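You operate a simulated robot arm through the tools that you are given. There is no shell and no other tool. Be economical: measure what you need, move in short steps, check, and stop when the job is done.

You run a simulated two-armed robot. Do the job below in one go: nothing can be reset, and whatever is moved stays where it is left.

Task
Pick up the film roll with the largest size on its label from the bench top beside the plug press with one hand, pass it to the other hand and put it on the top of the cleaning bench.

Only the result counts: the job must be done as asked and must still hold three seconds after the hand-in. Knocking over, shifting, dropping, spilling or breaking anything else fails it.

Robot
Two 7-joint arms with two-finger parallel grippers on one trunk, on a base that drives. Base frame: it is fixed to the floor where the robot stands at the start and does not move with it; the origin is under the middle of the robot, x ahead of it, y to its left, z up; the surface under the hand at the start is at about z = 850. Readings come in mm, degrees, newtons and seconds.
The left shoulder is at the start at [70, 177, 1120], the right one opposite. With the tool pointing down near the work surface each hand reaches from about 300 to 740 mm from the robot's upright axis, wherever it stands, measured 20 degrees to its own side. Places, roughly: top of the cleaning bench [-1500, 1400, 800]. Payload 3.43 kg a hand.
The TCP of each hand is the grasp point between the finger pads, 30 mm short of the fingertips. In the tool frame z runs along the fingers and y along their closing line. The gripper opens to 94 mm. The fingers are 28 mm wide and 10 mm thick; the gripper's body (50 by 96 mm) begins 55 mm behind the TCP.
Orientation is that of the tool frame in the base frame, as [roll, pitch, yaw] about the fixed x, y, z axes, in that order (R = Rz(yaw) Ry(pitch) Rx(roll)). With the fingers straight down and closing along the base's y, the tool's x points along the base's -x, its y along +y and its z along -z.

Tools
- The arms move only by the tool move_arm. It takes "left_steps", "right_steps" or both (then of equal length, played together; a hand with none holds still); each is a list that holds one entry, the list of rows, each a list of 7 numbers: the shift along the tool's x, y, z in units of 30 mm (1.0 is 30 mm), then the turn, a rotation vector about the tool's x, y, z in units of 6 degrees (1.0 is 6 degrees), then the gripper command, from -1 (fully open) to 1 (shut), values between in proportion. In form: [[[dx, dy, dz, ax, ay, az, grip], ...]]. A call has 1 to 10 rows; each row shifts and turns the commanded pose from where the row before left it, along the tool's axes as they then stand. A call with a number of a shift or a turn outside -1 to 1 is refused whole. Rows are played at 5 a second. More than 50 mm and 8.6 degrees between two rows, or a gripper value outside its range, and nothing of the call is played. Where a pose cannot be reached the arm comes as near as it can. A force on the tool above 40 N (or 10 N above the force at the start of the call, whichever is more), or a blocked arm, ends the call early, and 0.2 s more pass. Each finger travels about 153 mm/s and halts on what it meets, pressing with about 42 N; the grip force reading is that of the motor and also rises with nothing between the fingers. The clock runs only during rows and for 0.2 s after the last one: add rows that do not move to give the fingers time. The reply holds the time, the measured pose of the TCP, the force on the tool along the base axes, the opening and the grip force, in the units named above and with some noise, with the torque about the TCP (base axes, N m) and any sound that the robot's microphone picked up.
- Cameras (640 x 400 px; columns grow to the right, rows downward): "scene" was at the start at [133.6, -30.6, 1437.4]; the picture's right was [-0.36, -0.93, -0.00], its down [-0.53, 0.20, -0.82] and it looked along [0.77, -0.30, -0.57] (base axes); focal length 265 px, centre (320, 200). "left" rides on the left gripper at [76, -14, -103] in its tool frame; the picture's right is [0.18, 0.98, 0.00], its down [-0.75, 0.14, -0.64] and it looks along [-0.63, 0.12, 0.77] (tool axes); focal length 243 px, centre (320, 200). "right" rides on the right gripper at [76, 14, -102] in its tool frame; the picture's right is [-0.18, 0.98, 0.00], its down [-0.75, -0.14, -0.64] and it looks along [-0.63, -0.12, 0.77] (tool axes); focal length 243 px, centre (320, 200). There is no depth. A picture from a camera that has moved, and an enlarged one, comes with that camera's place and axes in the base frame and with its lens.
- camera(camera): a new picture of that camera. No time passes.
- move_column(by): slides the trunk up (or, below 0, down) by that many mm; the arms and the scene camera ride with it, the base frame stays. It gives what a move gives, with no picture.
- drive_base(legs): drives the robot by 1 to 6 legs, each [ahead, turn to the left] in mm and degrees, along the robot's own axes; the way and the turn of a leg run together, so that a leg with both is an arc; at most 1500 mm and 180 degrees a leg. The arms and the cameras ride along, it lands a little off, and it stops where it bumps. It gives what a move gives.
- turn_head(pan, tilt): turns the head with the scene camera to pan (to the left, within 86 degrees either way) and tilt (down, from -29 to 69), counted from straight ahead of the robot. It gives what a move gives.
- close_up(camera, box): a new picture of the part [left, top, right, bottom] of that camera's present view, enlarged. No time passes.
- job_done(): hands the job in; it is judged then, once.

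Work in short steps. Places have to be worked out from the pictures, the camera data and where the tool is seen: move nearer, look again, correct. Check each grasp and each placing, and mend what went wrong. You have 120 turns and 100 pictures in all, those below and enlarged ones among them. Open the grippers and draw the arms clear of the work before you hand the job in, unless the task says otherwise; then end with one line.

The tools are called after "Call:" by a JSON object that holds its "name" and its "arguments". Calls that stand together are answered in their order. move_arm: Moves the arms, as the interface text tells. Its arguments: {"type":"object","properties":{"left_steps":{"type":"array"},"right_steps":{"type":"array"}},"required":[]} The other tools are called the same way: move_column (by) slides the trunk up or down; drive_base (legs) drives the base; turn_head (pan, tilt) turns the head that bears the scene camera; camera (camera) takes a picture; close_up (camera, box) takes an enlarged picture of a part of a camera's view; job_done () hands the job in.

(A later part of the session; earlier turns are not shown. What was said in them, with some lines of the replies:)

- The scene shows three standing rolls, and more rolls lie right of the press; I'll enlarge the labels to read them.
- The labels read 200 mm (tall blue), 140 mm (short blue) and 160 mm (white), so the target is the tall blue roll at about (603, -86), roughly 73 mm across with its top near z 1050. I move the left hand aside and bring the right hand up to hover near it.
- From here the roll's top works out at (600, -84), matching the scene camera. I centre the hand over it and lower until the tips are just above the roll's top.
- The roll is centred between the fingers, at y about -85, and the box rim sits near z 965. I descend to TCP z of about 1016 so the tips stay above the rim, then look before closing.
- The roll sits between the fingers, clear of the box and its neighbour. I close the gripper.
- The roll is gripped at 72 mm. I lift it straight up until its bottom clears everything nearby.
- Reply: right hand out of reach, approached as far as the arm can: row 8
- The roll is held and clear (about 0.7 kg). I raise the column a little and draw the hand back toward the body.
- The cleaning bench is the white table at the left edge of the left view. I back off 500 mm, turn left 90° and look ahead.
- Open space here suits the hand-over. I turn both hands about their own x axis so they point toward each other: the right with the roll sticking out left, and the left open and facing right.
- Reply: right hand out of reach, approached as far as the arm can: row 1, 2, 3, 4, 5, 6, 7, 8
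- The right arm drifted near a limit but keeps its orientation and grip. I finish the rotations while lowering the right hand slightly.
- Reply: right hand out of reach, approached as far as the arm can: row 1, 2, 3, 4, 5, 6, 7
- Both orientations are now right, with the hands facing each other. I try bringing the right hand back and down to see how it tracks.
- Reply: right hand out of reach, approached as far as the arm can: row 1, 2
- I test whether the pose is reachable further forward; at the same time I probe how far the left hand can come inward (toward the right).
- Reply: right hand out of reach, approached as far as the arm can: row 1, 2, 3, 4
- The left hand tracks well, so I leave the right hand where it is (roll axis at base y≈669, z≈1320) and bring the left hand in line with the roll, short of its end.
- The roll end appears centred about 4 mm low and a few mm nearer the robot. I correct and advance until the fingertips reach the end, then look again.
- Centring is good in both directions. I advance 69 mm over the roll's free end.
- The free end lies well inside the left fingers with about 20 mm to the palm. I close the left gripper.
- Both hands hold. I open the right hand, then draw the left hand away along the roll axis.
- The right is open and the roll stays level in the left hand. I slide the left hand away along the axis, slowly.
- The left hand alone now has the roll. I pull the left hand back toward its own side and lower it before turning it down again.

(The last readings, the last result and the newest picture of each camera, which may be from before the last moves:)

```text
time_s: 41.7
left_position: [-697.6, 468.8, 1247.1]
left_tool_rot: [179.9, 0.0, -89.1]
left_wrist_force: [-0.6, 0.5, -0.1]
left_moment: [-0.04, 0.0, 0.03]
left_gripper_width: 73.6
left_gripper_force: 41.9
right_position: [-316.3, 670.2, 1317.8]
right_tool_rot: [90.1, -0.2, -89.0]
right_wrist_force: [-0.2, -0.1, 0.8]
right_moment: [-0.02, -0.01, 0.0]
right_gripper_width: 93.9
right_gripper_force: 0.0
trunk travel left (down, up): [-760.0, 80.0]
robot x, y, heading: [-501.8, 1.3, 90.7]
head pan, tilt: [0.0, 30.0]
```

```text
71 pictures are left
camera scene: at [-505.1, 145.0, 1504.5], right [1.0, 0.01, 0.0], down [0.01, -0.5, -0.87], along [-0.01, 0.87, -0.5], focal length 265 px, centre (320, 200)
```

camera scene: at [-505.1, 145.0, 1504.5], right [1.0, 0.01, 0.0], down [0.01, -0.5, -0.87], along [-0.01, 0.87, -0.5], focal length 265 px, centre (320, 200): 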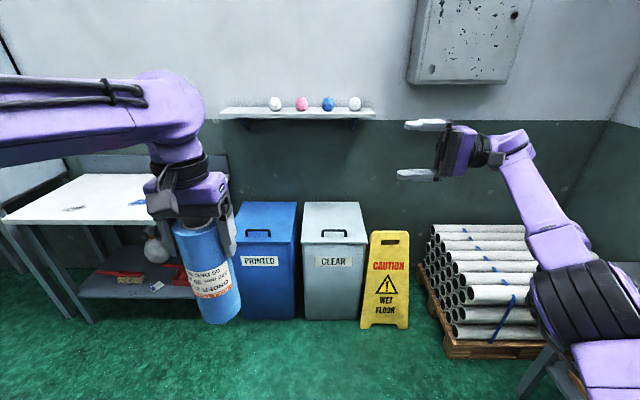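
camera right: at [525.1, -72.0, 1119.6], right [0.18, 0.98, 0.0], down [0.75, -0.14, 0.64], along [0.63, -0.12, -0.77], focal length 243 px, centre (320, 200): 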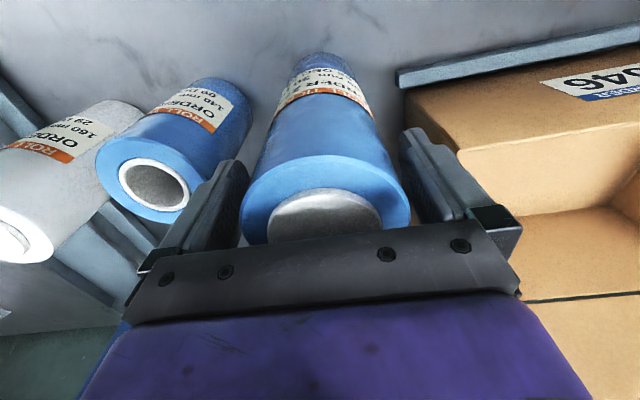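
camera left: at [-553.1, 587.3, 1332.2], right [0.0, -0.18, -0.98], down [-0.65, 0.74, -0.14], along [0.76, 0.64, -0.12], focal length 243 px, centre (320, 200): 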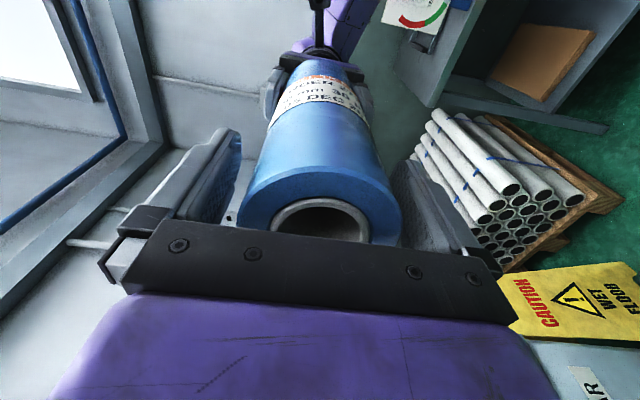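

The roll hangs from the left hand, upright with the other end down. I turn the right hand back down and retract it so it's out of the way.

Call:
{"name": "move_arm", "arguments": {"right_steps": [[[0, 0, -0.5, 1, 0, 0, -1], [0, 0, -0.5, 1, 0, 0, -1], [0, 0, 0, 1, 0, 0, -1], [0, 0, 0, 1, 0, 0, -1], [0, 0, 0, 1, 0, 0, -1], [0, 0, 0, 1, 0, 0, -1], [0, 0, 0, 1, 0, 0, -1], [0, 0, 0, 1, 0, 0, -1]]]}}

Call:
{"name": "move_arm", "arguments": {"right_steps": [[[0, 0, 0, 1, 0, 0, -1], [0, 0, 0, 1, 0, 0, -1], [0, 0, 0, 1, 0, 0, -1], [0, 0, 0, 1, 0, 0, -1], [0, 0, 0, 1, 0, 0, -1], [0, 0, 0, 1, 0, 0, -1], [0, 0, 0, 1, 0, 0, -1], [0, 0, 0, 0, 0, 0, -1]]]}}

Call:
{"name": "move_arm", "arguments": {"right_steps": [[[0.5, -0.8, 0, 0, 0, 0, -1], [0.5, -0.8, 0, 0, 0, 0, -1], [0.5, -0.8, 0, 0, 0, 0, -1], [0.5, -0.8, 0, 0, 0, 0, -1], [0.5, -0.8, 0, 0, 0, 0, -1], [0.5, -0.8, 0, 0, 0, 0, -1], [0.5, 0, 0, 0, 0, 0, -1], [0, 0, 0, 0, 0, 0, -1]]]}}

Call:
{"name": "turn_head", "arguments": {"pan": 45, "tilt": 25}}

Call:
{"name": "camera", "arguments": {"camera": "scene"}}

```text
time_s: 43.5
left_position: [-696.9, 469.5, 1246.3]
left_tool_rot: [180.0, 0.0, -89.1]
left_wrist_force: [-0.6, -0.3, 0.2]
left_moment: [-0.02, -0.01, -0.01]
left_gripper_width: 73.7
left_gripper_force: 41.7
right_position: [-286.4, 603.8, 1385.5]
right_tool_rot: [122.9, 0.1, -89.2]
right_wrist_force: [-0.3, -0.3, 0.0]
right_moment: [0.0, -0.04, 0.01]
right_gripper_width: 94.3
right_gripper_force: 0.0
right hand out of reach, approached as far as the arm can: row 1, 2, 3, 4, 5, 6, 7, 8
trunk travel left (down, up): [-760.0, 80.0]
robot x, y, heading: [-503.1, -0.5, 90.8]
head pan, tilt: [0.0, 30.0]
```

```text
time_s: 45.3
left_position: [-695.3, 469.0, 1246.1]
left_tool_rot: [-180.0, -0.1, -89.1]
left_wrist_force: [0.3, 0.0, 0.7]
left_moment: [-0.01, 0.0, 0.02]
left_gripper_width: 73.3
left_gripper_force: 41.7
right_position: [-287.0, 603.0, 1386.1]
right_tool_rot: [123.0, 0.1, -89.1]
right_wrist_force: [0.1, -0.2, 0.2]
right_moment: [-0.04, 0.0, -0.01]
right_gripper_width: 94.0
right_gripper_force: 0.2
right hand out of reach, approached as far as the arm can: row 1, 2, 3, 4, 5, 6, 7
trunk travel left (down, up): [-760.0, 80.0]
robot x, y, heading: [-503.0, 4.3, 90.9]
head pan, tilt: [0.0, 30.0]
```

```text
time_s: 47.1
left_position: [-695.5, 469.5, 1246.2]
left_tool_rot: [180.0, 0.0, -89.2]
left_wrist_force: [-0.2, -0.5, 0.6]
left_moment: [-0.01, 0.01, 0.0]
left_gripper_width: 73.1
left_gripper_force: 41.6
right_position: [-208.8, 500.2, 1266.0]
right_tool_rot: [123.0, 0.0, -89.2]
right_wrist_force: [0.2, 0.8, -0.3]
right_moment: [0.01, -0.02, 0.02]
right_gripper_width: 93.9
right_gripper_force: 0.1
trunk travel left (down, up): [-760.0, 80.0]
robot x, y, heading: [-501.9, 4.9, 90.7]
head pan, tilt: [0.0, 30.0]
```

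```text
time_s: 48.2
left_position: [-696.2, 468.3, 1246.5]
left_tool_rot: [-180.0, 0.0, -89.1]
left_wrist_force: [-0.6, -0.9, -0.3]
left_moment: [0.0, -0.01, -0.02]
left_gripper_width: 73.4
left_gripper_force: 41.8
right_position: [-207.8, 500.0, 1265.5]
right_tool_rot: [123.0, 0.2, -89.2]
right_wrist_force: [0.7, -0.1, -0.2]
right_moment: [0.02, 0.02, 0.02]
right_gripper_width: 93.9
right_gripper_force: 0.1
trunk travel left (down, up): [-760.0, 80.0]
robot x, y, heading: [-503.9, 1.6, 90.8]
head pan, tilt: [45.0, 25.0]
```

```text
70 pictures are left
camera scene: at [-569.1, 118.7, 1512.5], right [0.7, 0.72, 0.0], down [0.3, -0.3, -0.91], along [-0.65, 0.63, -0.42], focal length 265 px, centre (320, 200)
```

scene: 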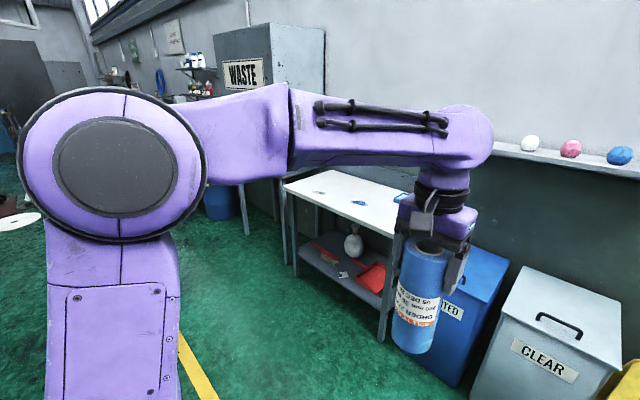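

The bench top spans about x -2000…-1090, y 1170…1640, with small items left and back-right; a free spot is near (-1270, 1330). I finish turning the right hand down and drive to a stand in front of it.

Call:
{"name": "move_arm", "arguments": {"right_steps": [[[0, 0, 0, 1, 0, 0, -1], [0, 0, 0, 1, 0, 0, -1], [0, 0, 0, 1, 0, 0, -1], [0, 0, 0, 1, 0, 0, -1], [0, 0, 0, 1, 0, 0, -1], [0, 0, 0, 1, 0, 0, -1], [0, 0, 0, 1, 0, 0, -1], [0, 0, 0, 1, 0, 0, -1], [0, 0, 0, 1, 0, 0, -1], [0, 0, 0, 0.5, 0, 0, -1]]]}}

Call:
{"name": "drive_base", "arguments": {"legs": [[0, 37.6], [900, 0], [0, -38.3]]}}

Call:
{"name": "turn_head", "arguments": {"pan": 10, "tilt": 40}}

Call:
{"name": "camera", "arguments": {"camera": "scene"}}

Call:
{"name": "camera", "arguments": {"camera": "left"}}

```text
time_s: 50.4
left_position: [-696.0, 469.3, 1246.5]
left_tool_rot: [180.0, 0.0, -89.1]
left_wrist_force: [0.9, -1.0, 0.1]
left_moment: [-0.02, 0.02, -0.02]
left_gripper_width: 73.3
left_gripper_force: 42.0
right_position: [-207.7, 500.7, 1264.2]
right_tool_rot: [-179.9, 0.1, -89.1]
right_wrist_force: [0.6, -0.2, 0.2]
right_moment: [0.0, 0.0, 0.04]
right_gripper_width: 93.7
right_gripper_force: 0.1
trunk travel left (down, up): [-760.0, 80.0]
robot x, y, heading: [-504.5, 5.2, 90.7]
head pan, tilt: [45.0, 25.0]
```

```text
time_s: 58.8
left_position: [-1258.3, 1164.3, 1246.0]
left_tool_rot: [180.0, 0.0, -90.0]
left_wrist_force: [-0.3, -0.3, -0.1]
left_moment: [0.0, 0.01, 0.02]
left_gripper_width: 73.2
left_gripper_force: 42.7
right_position: [-767.3, 1189.1, 1263.8]
right_tool_rot: [-180.0, 0.2, -90.1]
right_wrist_force: [0.3, -0.2, -0.2]
right_moment: [-0.01, 0.01, 0.03]
right_gripper_width: 94.0
right_gripper_force: 0.0
trunk travel left (down, up): [-760.0, 80.0]
robot x, y, heading: [-1072.8, 693.0, 89.7]
head pan, tilt: [45.0, 25.0]
```

```text
time_s: 59.8
left_position: [-1257.5, 1165.8, 1247.1]
left_tool_rot: [-180.0, -0.1, -90.0]
left_wrist_force: [-0.4, -0.5, 0.2]
left_moment: [-0.04, -0.02, 0.03]
left_gripper_width: 73.4
left_gripper_force: 42.1
right_position: [-767.5, 1188.8, 1262.8]
right_tool_rot: [179.9, 0.1, -90.1]
right_wrist_force: [-0.1, 0.8, -0.1]
right_moment: [-0.01, -0.03, 0.03]
right_gripper_width: 93.9
right_gripper_force: 0.1
trunk travel left (down, up): [-760.0, 80.0]
robot x, y, heading: [-1068.4, 700.5, 90.2]
head pan, tilt: [10.0, 40.0]
```

```text
69 pictures are left
camera scene: at [-1086.1, 831.0, 1489.2], right [0.98, 0.17, 0.0], down [0.11, -0.63, -0.77], along [-0.13, 0.75, -0.64], focal length 265 px, centre (320, 200)
```

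scene: 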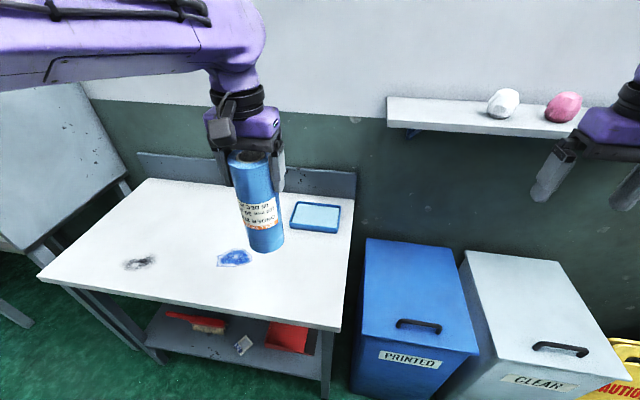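

```text
68 pictures are left
camera left: at [-1242.3, 1089.3, 1348.0], right [-0.98, -0.18, 0.0], down [-0.14, 0.75, 0.64], along [-0.12, 0.63, -0.77], focal length 243 px, centre (320, 200)
```

left: 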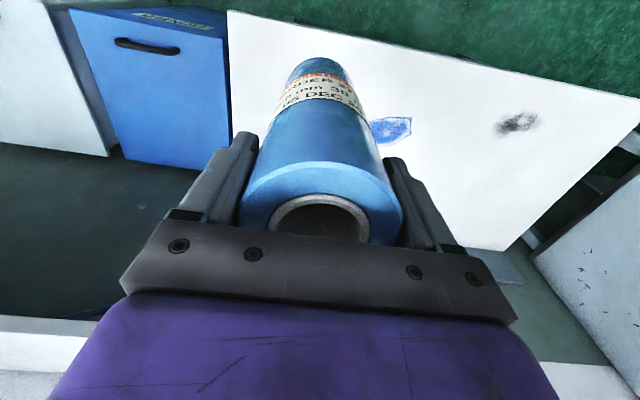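

The stand is good. The free spot at (-1257, 1310) lies clear of the stains, the blue pad and the table edge. I move the hand forward 145 mm and lower the column 180 mm.

Call:
{"name": "move_arm", "arguments": {"left_steps": [[[-0.8, 0, 0, 0, 0, 0, 1], [-0.8, 0, 0, 0, 0, 0, 1], [-0.8, 0, 0, 0, 0, 0, 1], [-0.8, 0, 0, 0, 0, 0, 1], [-0.8, 0, 0, 0, 0, 0, 1], [-0.8, 0, 0, 0, 0, 0, 1], [0, 0, 0, 0, 0, 0, 1]]]}}

Call:
{"name": "move_column", "arguments": {"by": -180}}

Call:
{"name": "camera", "arguments": {"camera": "scene"}}

Call:
{"name": "camera", "arguments": {"camera": "left"}}

```text
time_s: 61.4
left_position: [-1256.1, 1307.9, 1247.7]
left_tool_rot: [180.0, -0.1, -90.1]
left_wrist_force: [0.0, 0.2, 0.9]
left_moment: [0.02, 0.04, -0.01]
left_gripper_width: 73.4
left_gripper_force: 42.5
right_position: [-767.4, 1188.1, 1263.7]
right_tool_rot: [179.9, 0.1, -90.1]
right_wrist_force: [0.0, -0.3, 0.0]
right_moment: [0.04, 0.0, 0.05]
right_gripper_width: 94.0
right_gripper_force: 0.1
trunk travel left (down, up): [-760.0, 80.0]
robot x, y, heading: [-1073.4, 695.1, 90.2]
head pan, tilt: [10.0, 40.0]
```

```text
time_s: 63.4
left_position: [-1256.0, 1309.6, 1067.3]
left_tool_rot: [180.0, 0.0, -90.1]
left_wrist_force: [1.2, -0.2, 0.5]
left_moment: [0.01, -0.02, 0.0]
left_gripper_width: 73.1
left_gripper_force: 42.3
right_position: [-766.5, 1187.6, 1084.2]
right_tool_rot: [-180.0, 0.0, -90.1]
right_wrist_force: [0.5, 1.3, 0.8]
right_moment: [0.05, -0.03, 0.01]
right_gripper_width: 94.1
right_gripper_force: 0.1
trunk travel left (down, up): [-580.0, 260.0]
robot x, y, heading: [-1071.0, 692.1, 89.7]
head pan, tilt: [10.0, 40.0]
```

```text
67 pictures are left
camera scene: at [-1085.7, 831.0, 1309.3], right [0.98, 0.17, 0.0], down [0.11, -0.63, -0.77], along [-0.13, 0.75, -0.64], focal length 265 px, centre (320, 200)
```

scene: 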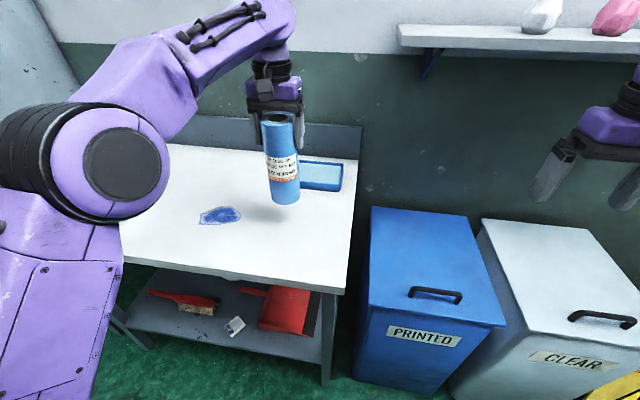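

```text
66 pictures are left
camera left: at [-1241.4, 1233.3, 1169.3], right [-0.98, -0.18, 0.0], down [-0.14, 0.75, 0.64], along [-0.12, 0.63, -0.77], focal length 243 px, centre (320, 200)
```

left: 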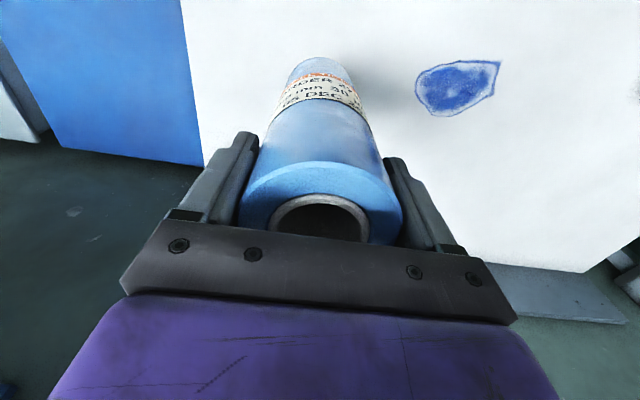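

The roll's bottom is about 99 mm above the table by my figures. I lower 81 mm and then check.

Call:
{"name": "move_arm", "arguments": {"left_steps": [[[0, 0, 0.7, 0, 0, 0, 1], [0, 0, 0.7, 0, 0, 0, 1], [0, 0, 0.7, 0, 0, 0, 1], [0, 0, 0.6, 0, 0, 0, 1], [0, 0, 0, 0, 0, 0, 1]]]}}

Call:
{"name": "close_up", "arguments": {"camera": "scene", "box": [180, 80, 380, 280]}}

```text
time_s: 64.6
left_position: [-1253.2, 1310.5, 990.1]
left_tool_rot: [180.0, 0.5, -90.0]
left_wrist_force: [-1.7, 6.4, 24.7]
left_moment: [0.4, 0.26, -0.1]
left_gripper_width: 72.5
left_gripper_force: 41.8
right_position: [-765.6, 1185.4, 1086.5]
right_tool_rot: [179.9, 0.3, -90.2]
right_wrist_force: [0.4, 1.1, 0.1]
right_moment: [0.01, 0.01, 0.02]
right_gripper_width: 94.0
right_gripper_force: 0.1
trunk travel left (down, up): [-580.0, 260.0]
robot x, y, heading: [-1069.8, 693.2, 89.7]
head pan, tilt: [10.0, 40.0]
```

```text
2.00 times, centred on (280, 180) of scene
camera zoom: at [-1084.7, 828.1, 1310.1], right [0.98, 0.17, 0.0], down [0.11, -0.63, -0.77], along [-0.13, 0.76, -0.64], focal length 530 px, centre (400, 240)
```

zoom: 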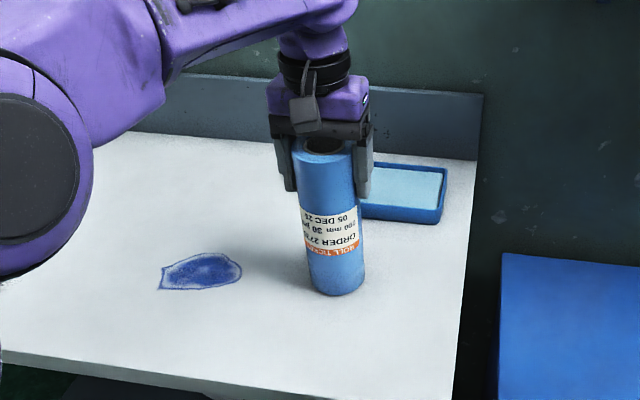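

The roll is already standing on the table (25 N upward). I ease up a few mm to unload it before releasing.

Call:
{"name": "move_arm", "arguments": {"left_steps": [[[0, 0, -0.08, 0, 0, 0, 1], [0, 0, 0, 0, 0, 0, 1]]]}}

```text
time_s: 65.2
left_position: [-1254.3, 1309.4, 989.1]
left_tool_rot: [179.9, 0.1, -89.9]
left_wrist_force: [0.8, 8.3, 19.1]
left_moment: [0.84, -0.05, 0.0]
left_gripper_width: 72.6
left_gripper_force: 41.4
right_position: [-766.5, 1186.2, 1084.1]
right_tool_rot: [179.9, 0.2, -90.1]
right_wrist_force: [-0.9, 0.2, 0.2]
right_moment: [-0.01, 0.01, 0.02]
right_gripper_width: 93.9
right_gripper_force: 0.0
trunk travel left (down, up): [-580.0, 260.0]
robot x, y, heading: [-1070.4, 689.1, 89.8]
head pan, tilt: [10.0, 40.0]
```

Call:
{"name": "move_arm", "arguments": {"left_steps": [[[0, 0, -0.08, 0, 0, 0, 1], [0, 0, 0, 0, 0, 0, 1]]]}}

```text
time_s: 65.8
left_position: [-1254.5, 1308.1, 989.4]
left_tool_rot: [180.0, -0.2, -90.1]
left_wrist_force: [3.0, 0.7, 2.4]
left_moment: [-0.22, -0.46, 0.08]
left_gripper_width: 72.4
left_gripper_force: 41.9
right_position: [-766.4, 1187.2, 1084.3]
right_tool_rot: [179.9, 0.2, -90.2]
right_wrist_force: [0.2, 0.2, 1.0]
right_moment: [0.01, 0.02, 0.02]
right_gripper_width: 94.1
right_gripper_force: 0.1
trunk travel left (down, up): [-580.0, 260.0]
robot x, y, heading: [-1074.2, 697.7, 89.8]
head pan, tilt: [10.0, 40.0]
```

Contact force is now about 2 N, so the roll is resting with little preload. I open the left gripper gently and look.

Call:
{"name": "move_arm", "arguments": {"left_steps": [[[0, 0, 0, 0, 0, 0, -0.6], [0, 0, 0, 0, 0, 0, -0.8], [0, 0, 0, 0, 0, 0, -1], [0, 0, 0, 0, 0, 0, -1]]]}}

Call:
{"name": "close_up", "arguments": {"camera": "scene", "box": [180, 80, 380, 280]}}

Call:
{"name": "camera", "arguments": {"camera": "left"}}

```text
time_s: 66.8
left_position: [-1255.3, 1310.0, 990.9]
left_tool_rot: [179.9, -0.1, -90.0]
left_wrist_force: [0.1, 0.5, 0.4]
left_moment: [-0.01, 0.03, 0.03]
left_gripper_width: 94.1
left_gripper_force: 0.0
right_position: [-766.2, 1187.9, 1085.6]
right_tool_rot: [-180.0, 0.3, -90.1]
right_wrist_force: [-0.7, 1.2, -0.5]
right_moment: [0.01, 0.02, 0.0]
right_gripper_width: 94.1
right_gripper_force: 0.0
trunk travel left (down, up): [-580.0, 260.0]
robot x, y, heading: [-1074.8, 695.8, 89.9]
head pan, tilt: [10.0, 40.0]
```

```text
2.00 times, centred on (280, 180) of scene
camera zoom: at [-1085.3, 830.2, 1309.3], right [0.98, 0.17, 0.0], down [0.11, -0.63, -0.77], along [-0.13, 0.75, -0.64], focal length 530 px, centre (400, 240)
```

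zoom: 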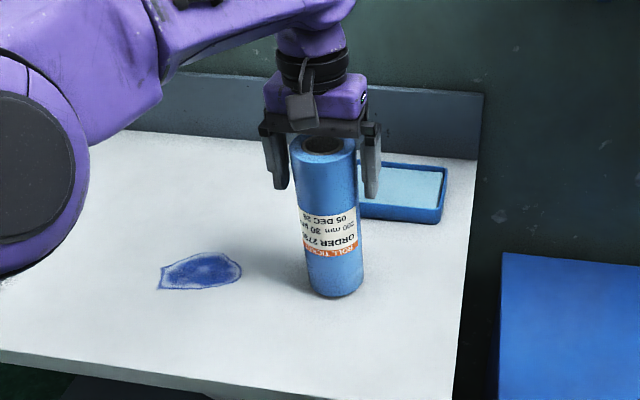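

```text
63 pictures are left
camera left: at [-1241.3, 1233.7, 1093.3], right [-0.98, -0.18, 0.0], down [-0.14, 0.75, 0.64], along [-0.12, 0.63, -0.77], focal length 243 px, centre (320, 200)
```

left: 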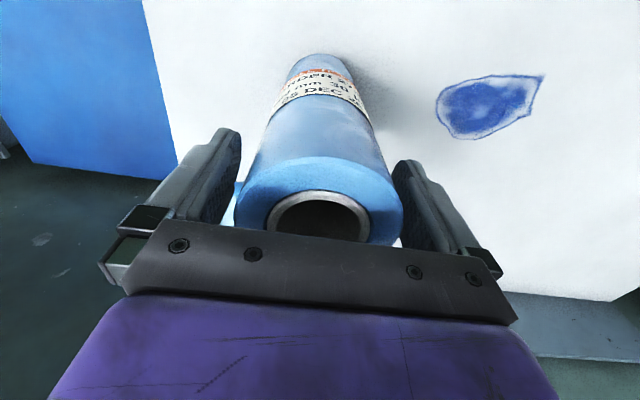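

The roll stands free, centred between the open fingers. I lift the left hand straight up and then draw it back.

Call:
{"name": "move_arm", "arguments": {"left_steps": [[[0, 0, -0.4, 0, 0, 0, -1], [0, 0, -0.7, 0, 0, 0, -1], [0, 0, -0.9, 0, 0, 0, -1], [0, 0, -0.9, 0, 0, 0, -1], [0, 0, -0.9, 0, 0, 0, -1], [0, 0, 0, 0, 0, 0, -1]]]}}

Call:
{"name": "camera", "arguments": {"camera": "left"}}

Call:
{"name": "close_up", "arguments": {"camera": "scene", "box": [180, 80, 380, 280]}}

```text
time_s: 68.2
left_position: [-1255.1, 1309.3, 1106.3]
left_tool_rot: [180.0, 0.1, -90.0]
left_wrist_force: [-0.7, 0.5, 0.4]
left_moment: [-0.03, -0.01, 0.04]
left_gripper_width: 94.1
left_gripper_force: 0.0
right_position: [-766.6, 1187.2, 1084.5]
right_tool_rot: [-180.0, 0.1, -90.1]
right_wrist_force: [0.3, 0.1, 0.0]
right_moment: [-0.01, 0.0, -0.03]
right_gripper_width: 93.8
right_gripper_force: 0.0
trunk travel left (down, up): [-580.0, 260.0]
robot x, y, heading: [-1070.1, 690.8, 89.8]
head pan, tilt: [10.0, 40.0]
```

```text
62 pictures are left
camera left: at [-1241.1, 1232.8, 1208.2], right [-0.98, -0.18, 0.0], down [-0.14, 0.75, 0.64], along [-0.12, 0.63, -0.77], focal length 243 px, centre (320, 200)
```

left: 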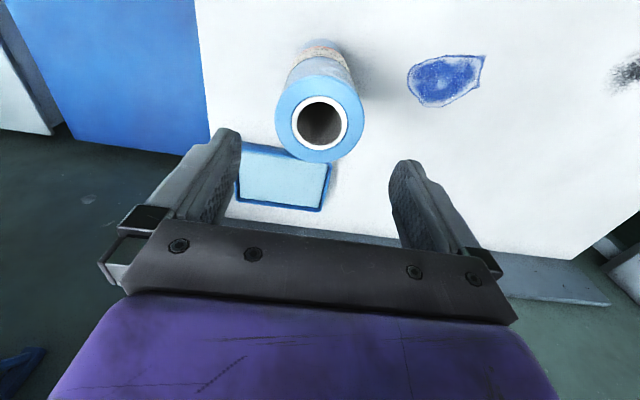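

```text
2.00 times, centred on (280, 180) of scene
camera zoom: at [-1085.5, 830.2, 1309.3], right [0.98, 0.17, 0.0], down [0.11, -0.63, -0.77], along [-0.13, 0.75, -0.64], focal length 530 px, centre (400, 240)
```

zoom: 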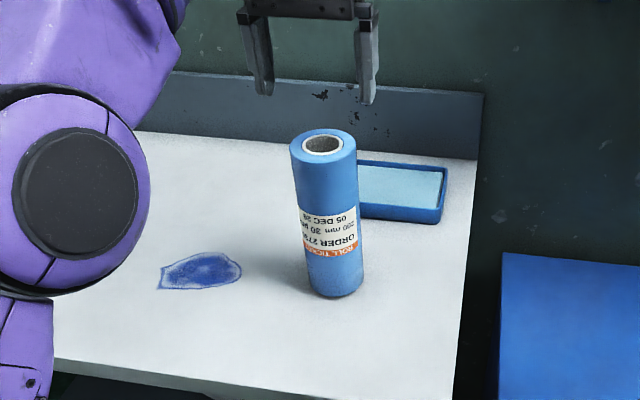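

The roll stands upright on the bench, clear of the pad. I draw the left hand up a bit and back, then do a last check.

Call:
{"name": "move_arm", "arguments": {"left_steps": [[[0, 0, -0.8, 0, 0, 0, -1], [1, 0, 0, 0, 0, 0, -1], [1, 0, 0, 0, 0, 0, -1], [1, 0, 0, 0, 0, 0, -1], [1, 0, 0, 0, 0, 0, -1], [1, 0, 0, 0, 0, 0, -1], [0, 0, 0, 0, 0, 0, -1]]]}}

Call:
{"name": "camera", "arguments": {"camera": "scene"}}

```text
time_s: 69.8
left_position: [-1266.9, 1186.1, 1120.2]
left_tool_rot: [-180.0, 0.0, -90.0]
left_wrist_force: [-0.4, 1.1, 0.4]
left_moment: [-0.01, -0.03, 0.0]
left_gripper_width: 94.1
left_gripper_force: 0.1
left hand out of reach, approached as far as the arm can: row 1, 2
right_position: [-766.6, 1188.7, 1083.4]
right_tool_rot: [179.9, 0.0, -90.1]
right_wrist_force: [0.6, 0.4, -0.1]
right_moment: [0.0, -0.03, 0.04]
right_gripper_width: 93.7
right_gripper_force: 0.1
trunk travel left (down, up): [-580.0, 260.0]
robot x, y, heading: [-1072.1, 695.5, 89.9]
head pan, tilt: [10.0, 40.0]
```

```text
60 pictures are left
camera scene: at [-1085.4, 832.1, 1309.1], right [0.98, 0.17, 0.0], down [0.11, -0.63, -0.77], along [-0.13, 0.75, -0.64], focal length 265 px, centre (320, 200)
```

scene: 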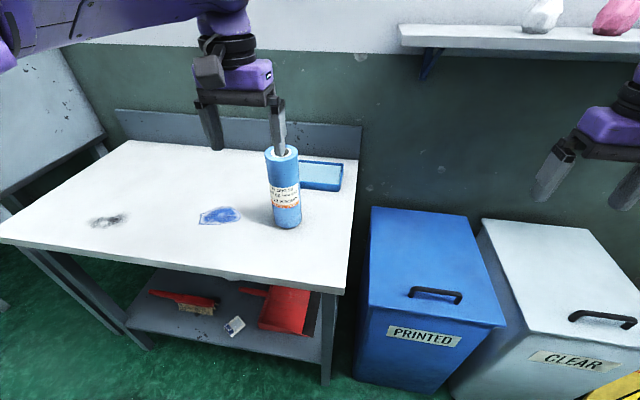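

The roll stands steady on the bench top, both grippers are open and both arms are clear. I hand the job in.

Call:
{"name": "job_done", "arguments": {}}

```text
The job is handed in.
```

The 200 mm film roll (order 2735) was picked up with the right hand, passed to the left, and now stands upright, label upside down, on top of the cleaning bench.
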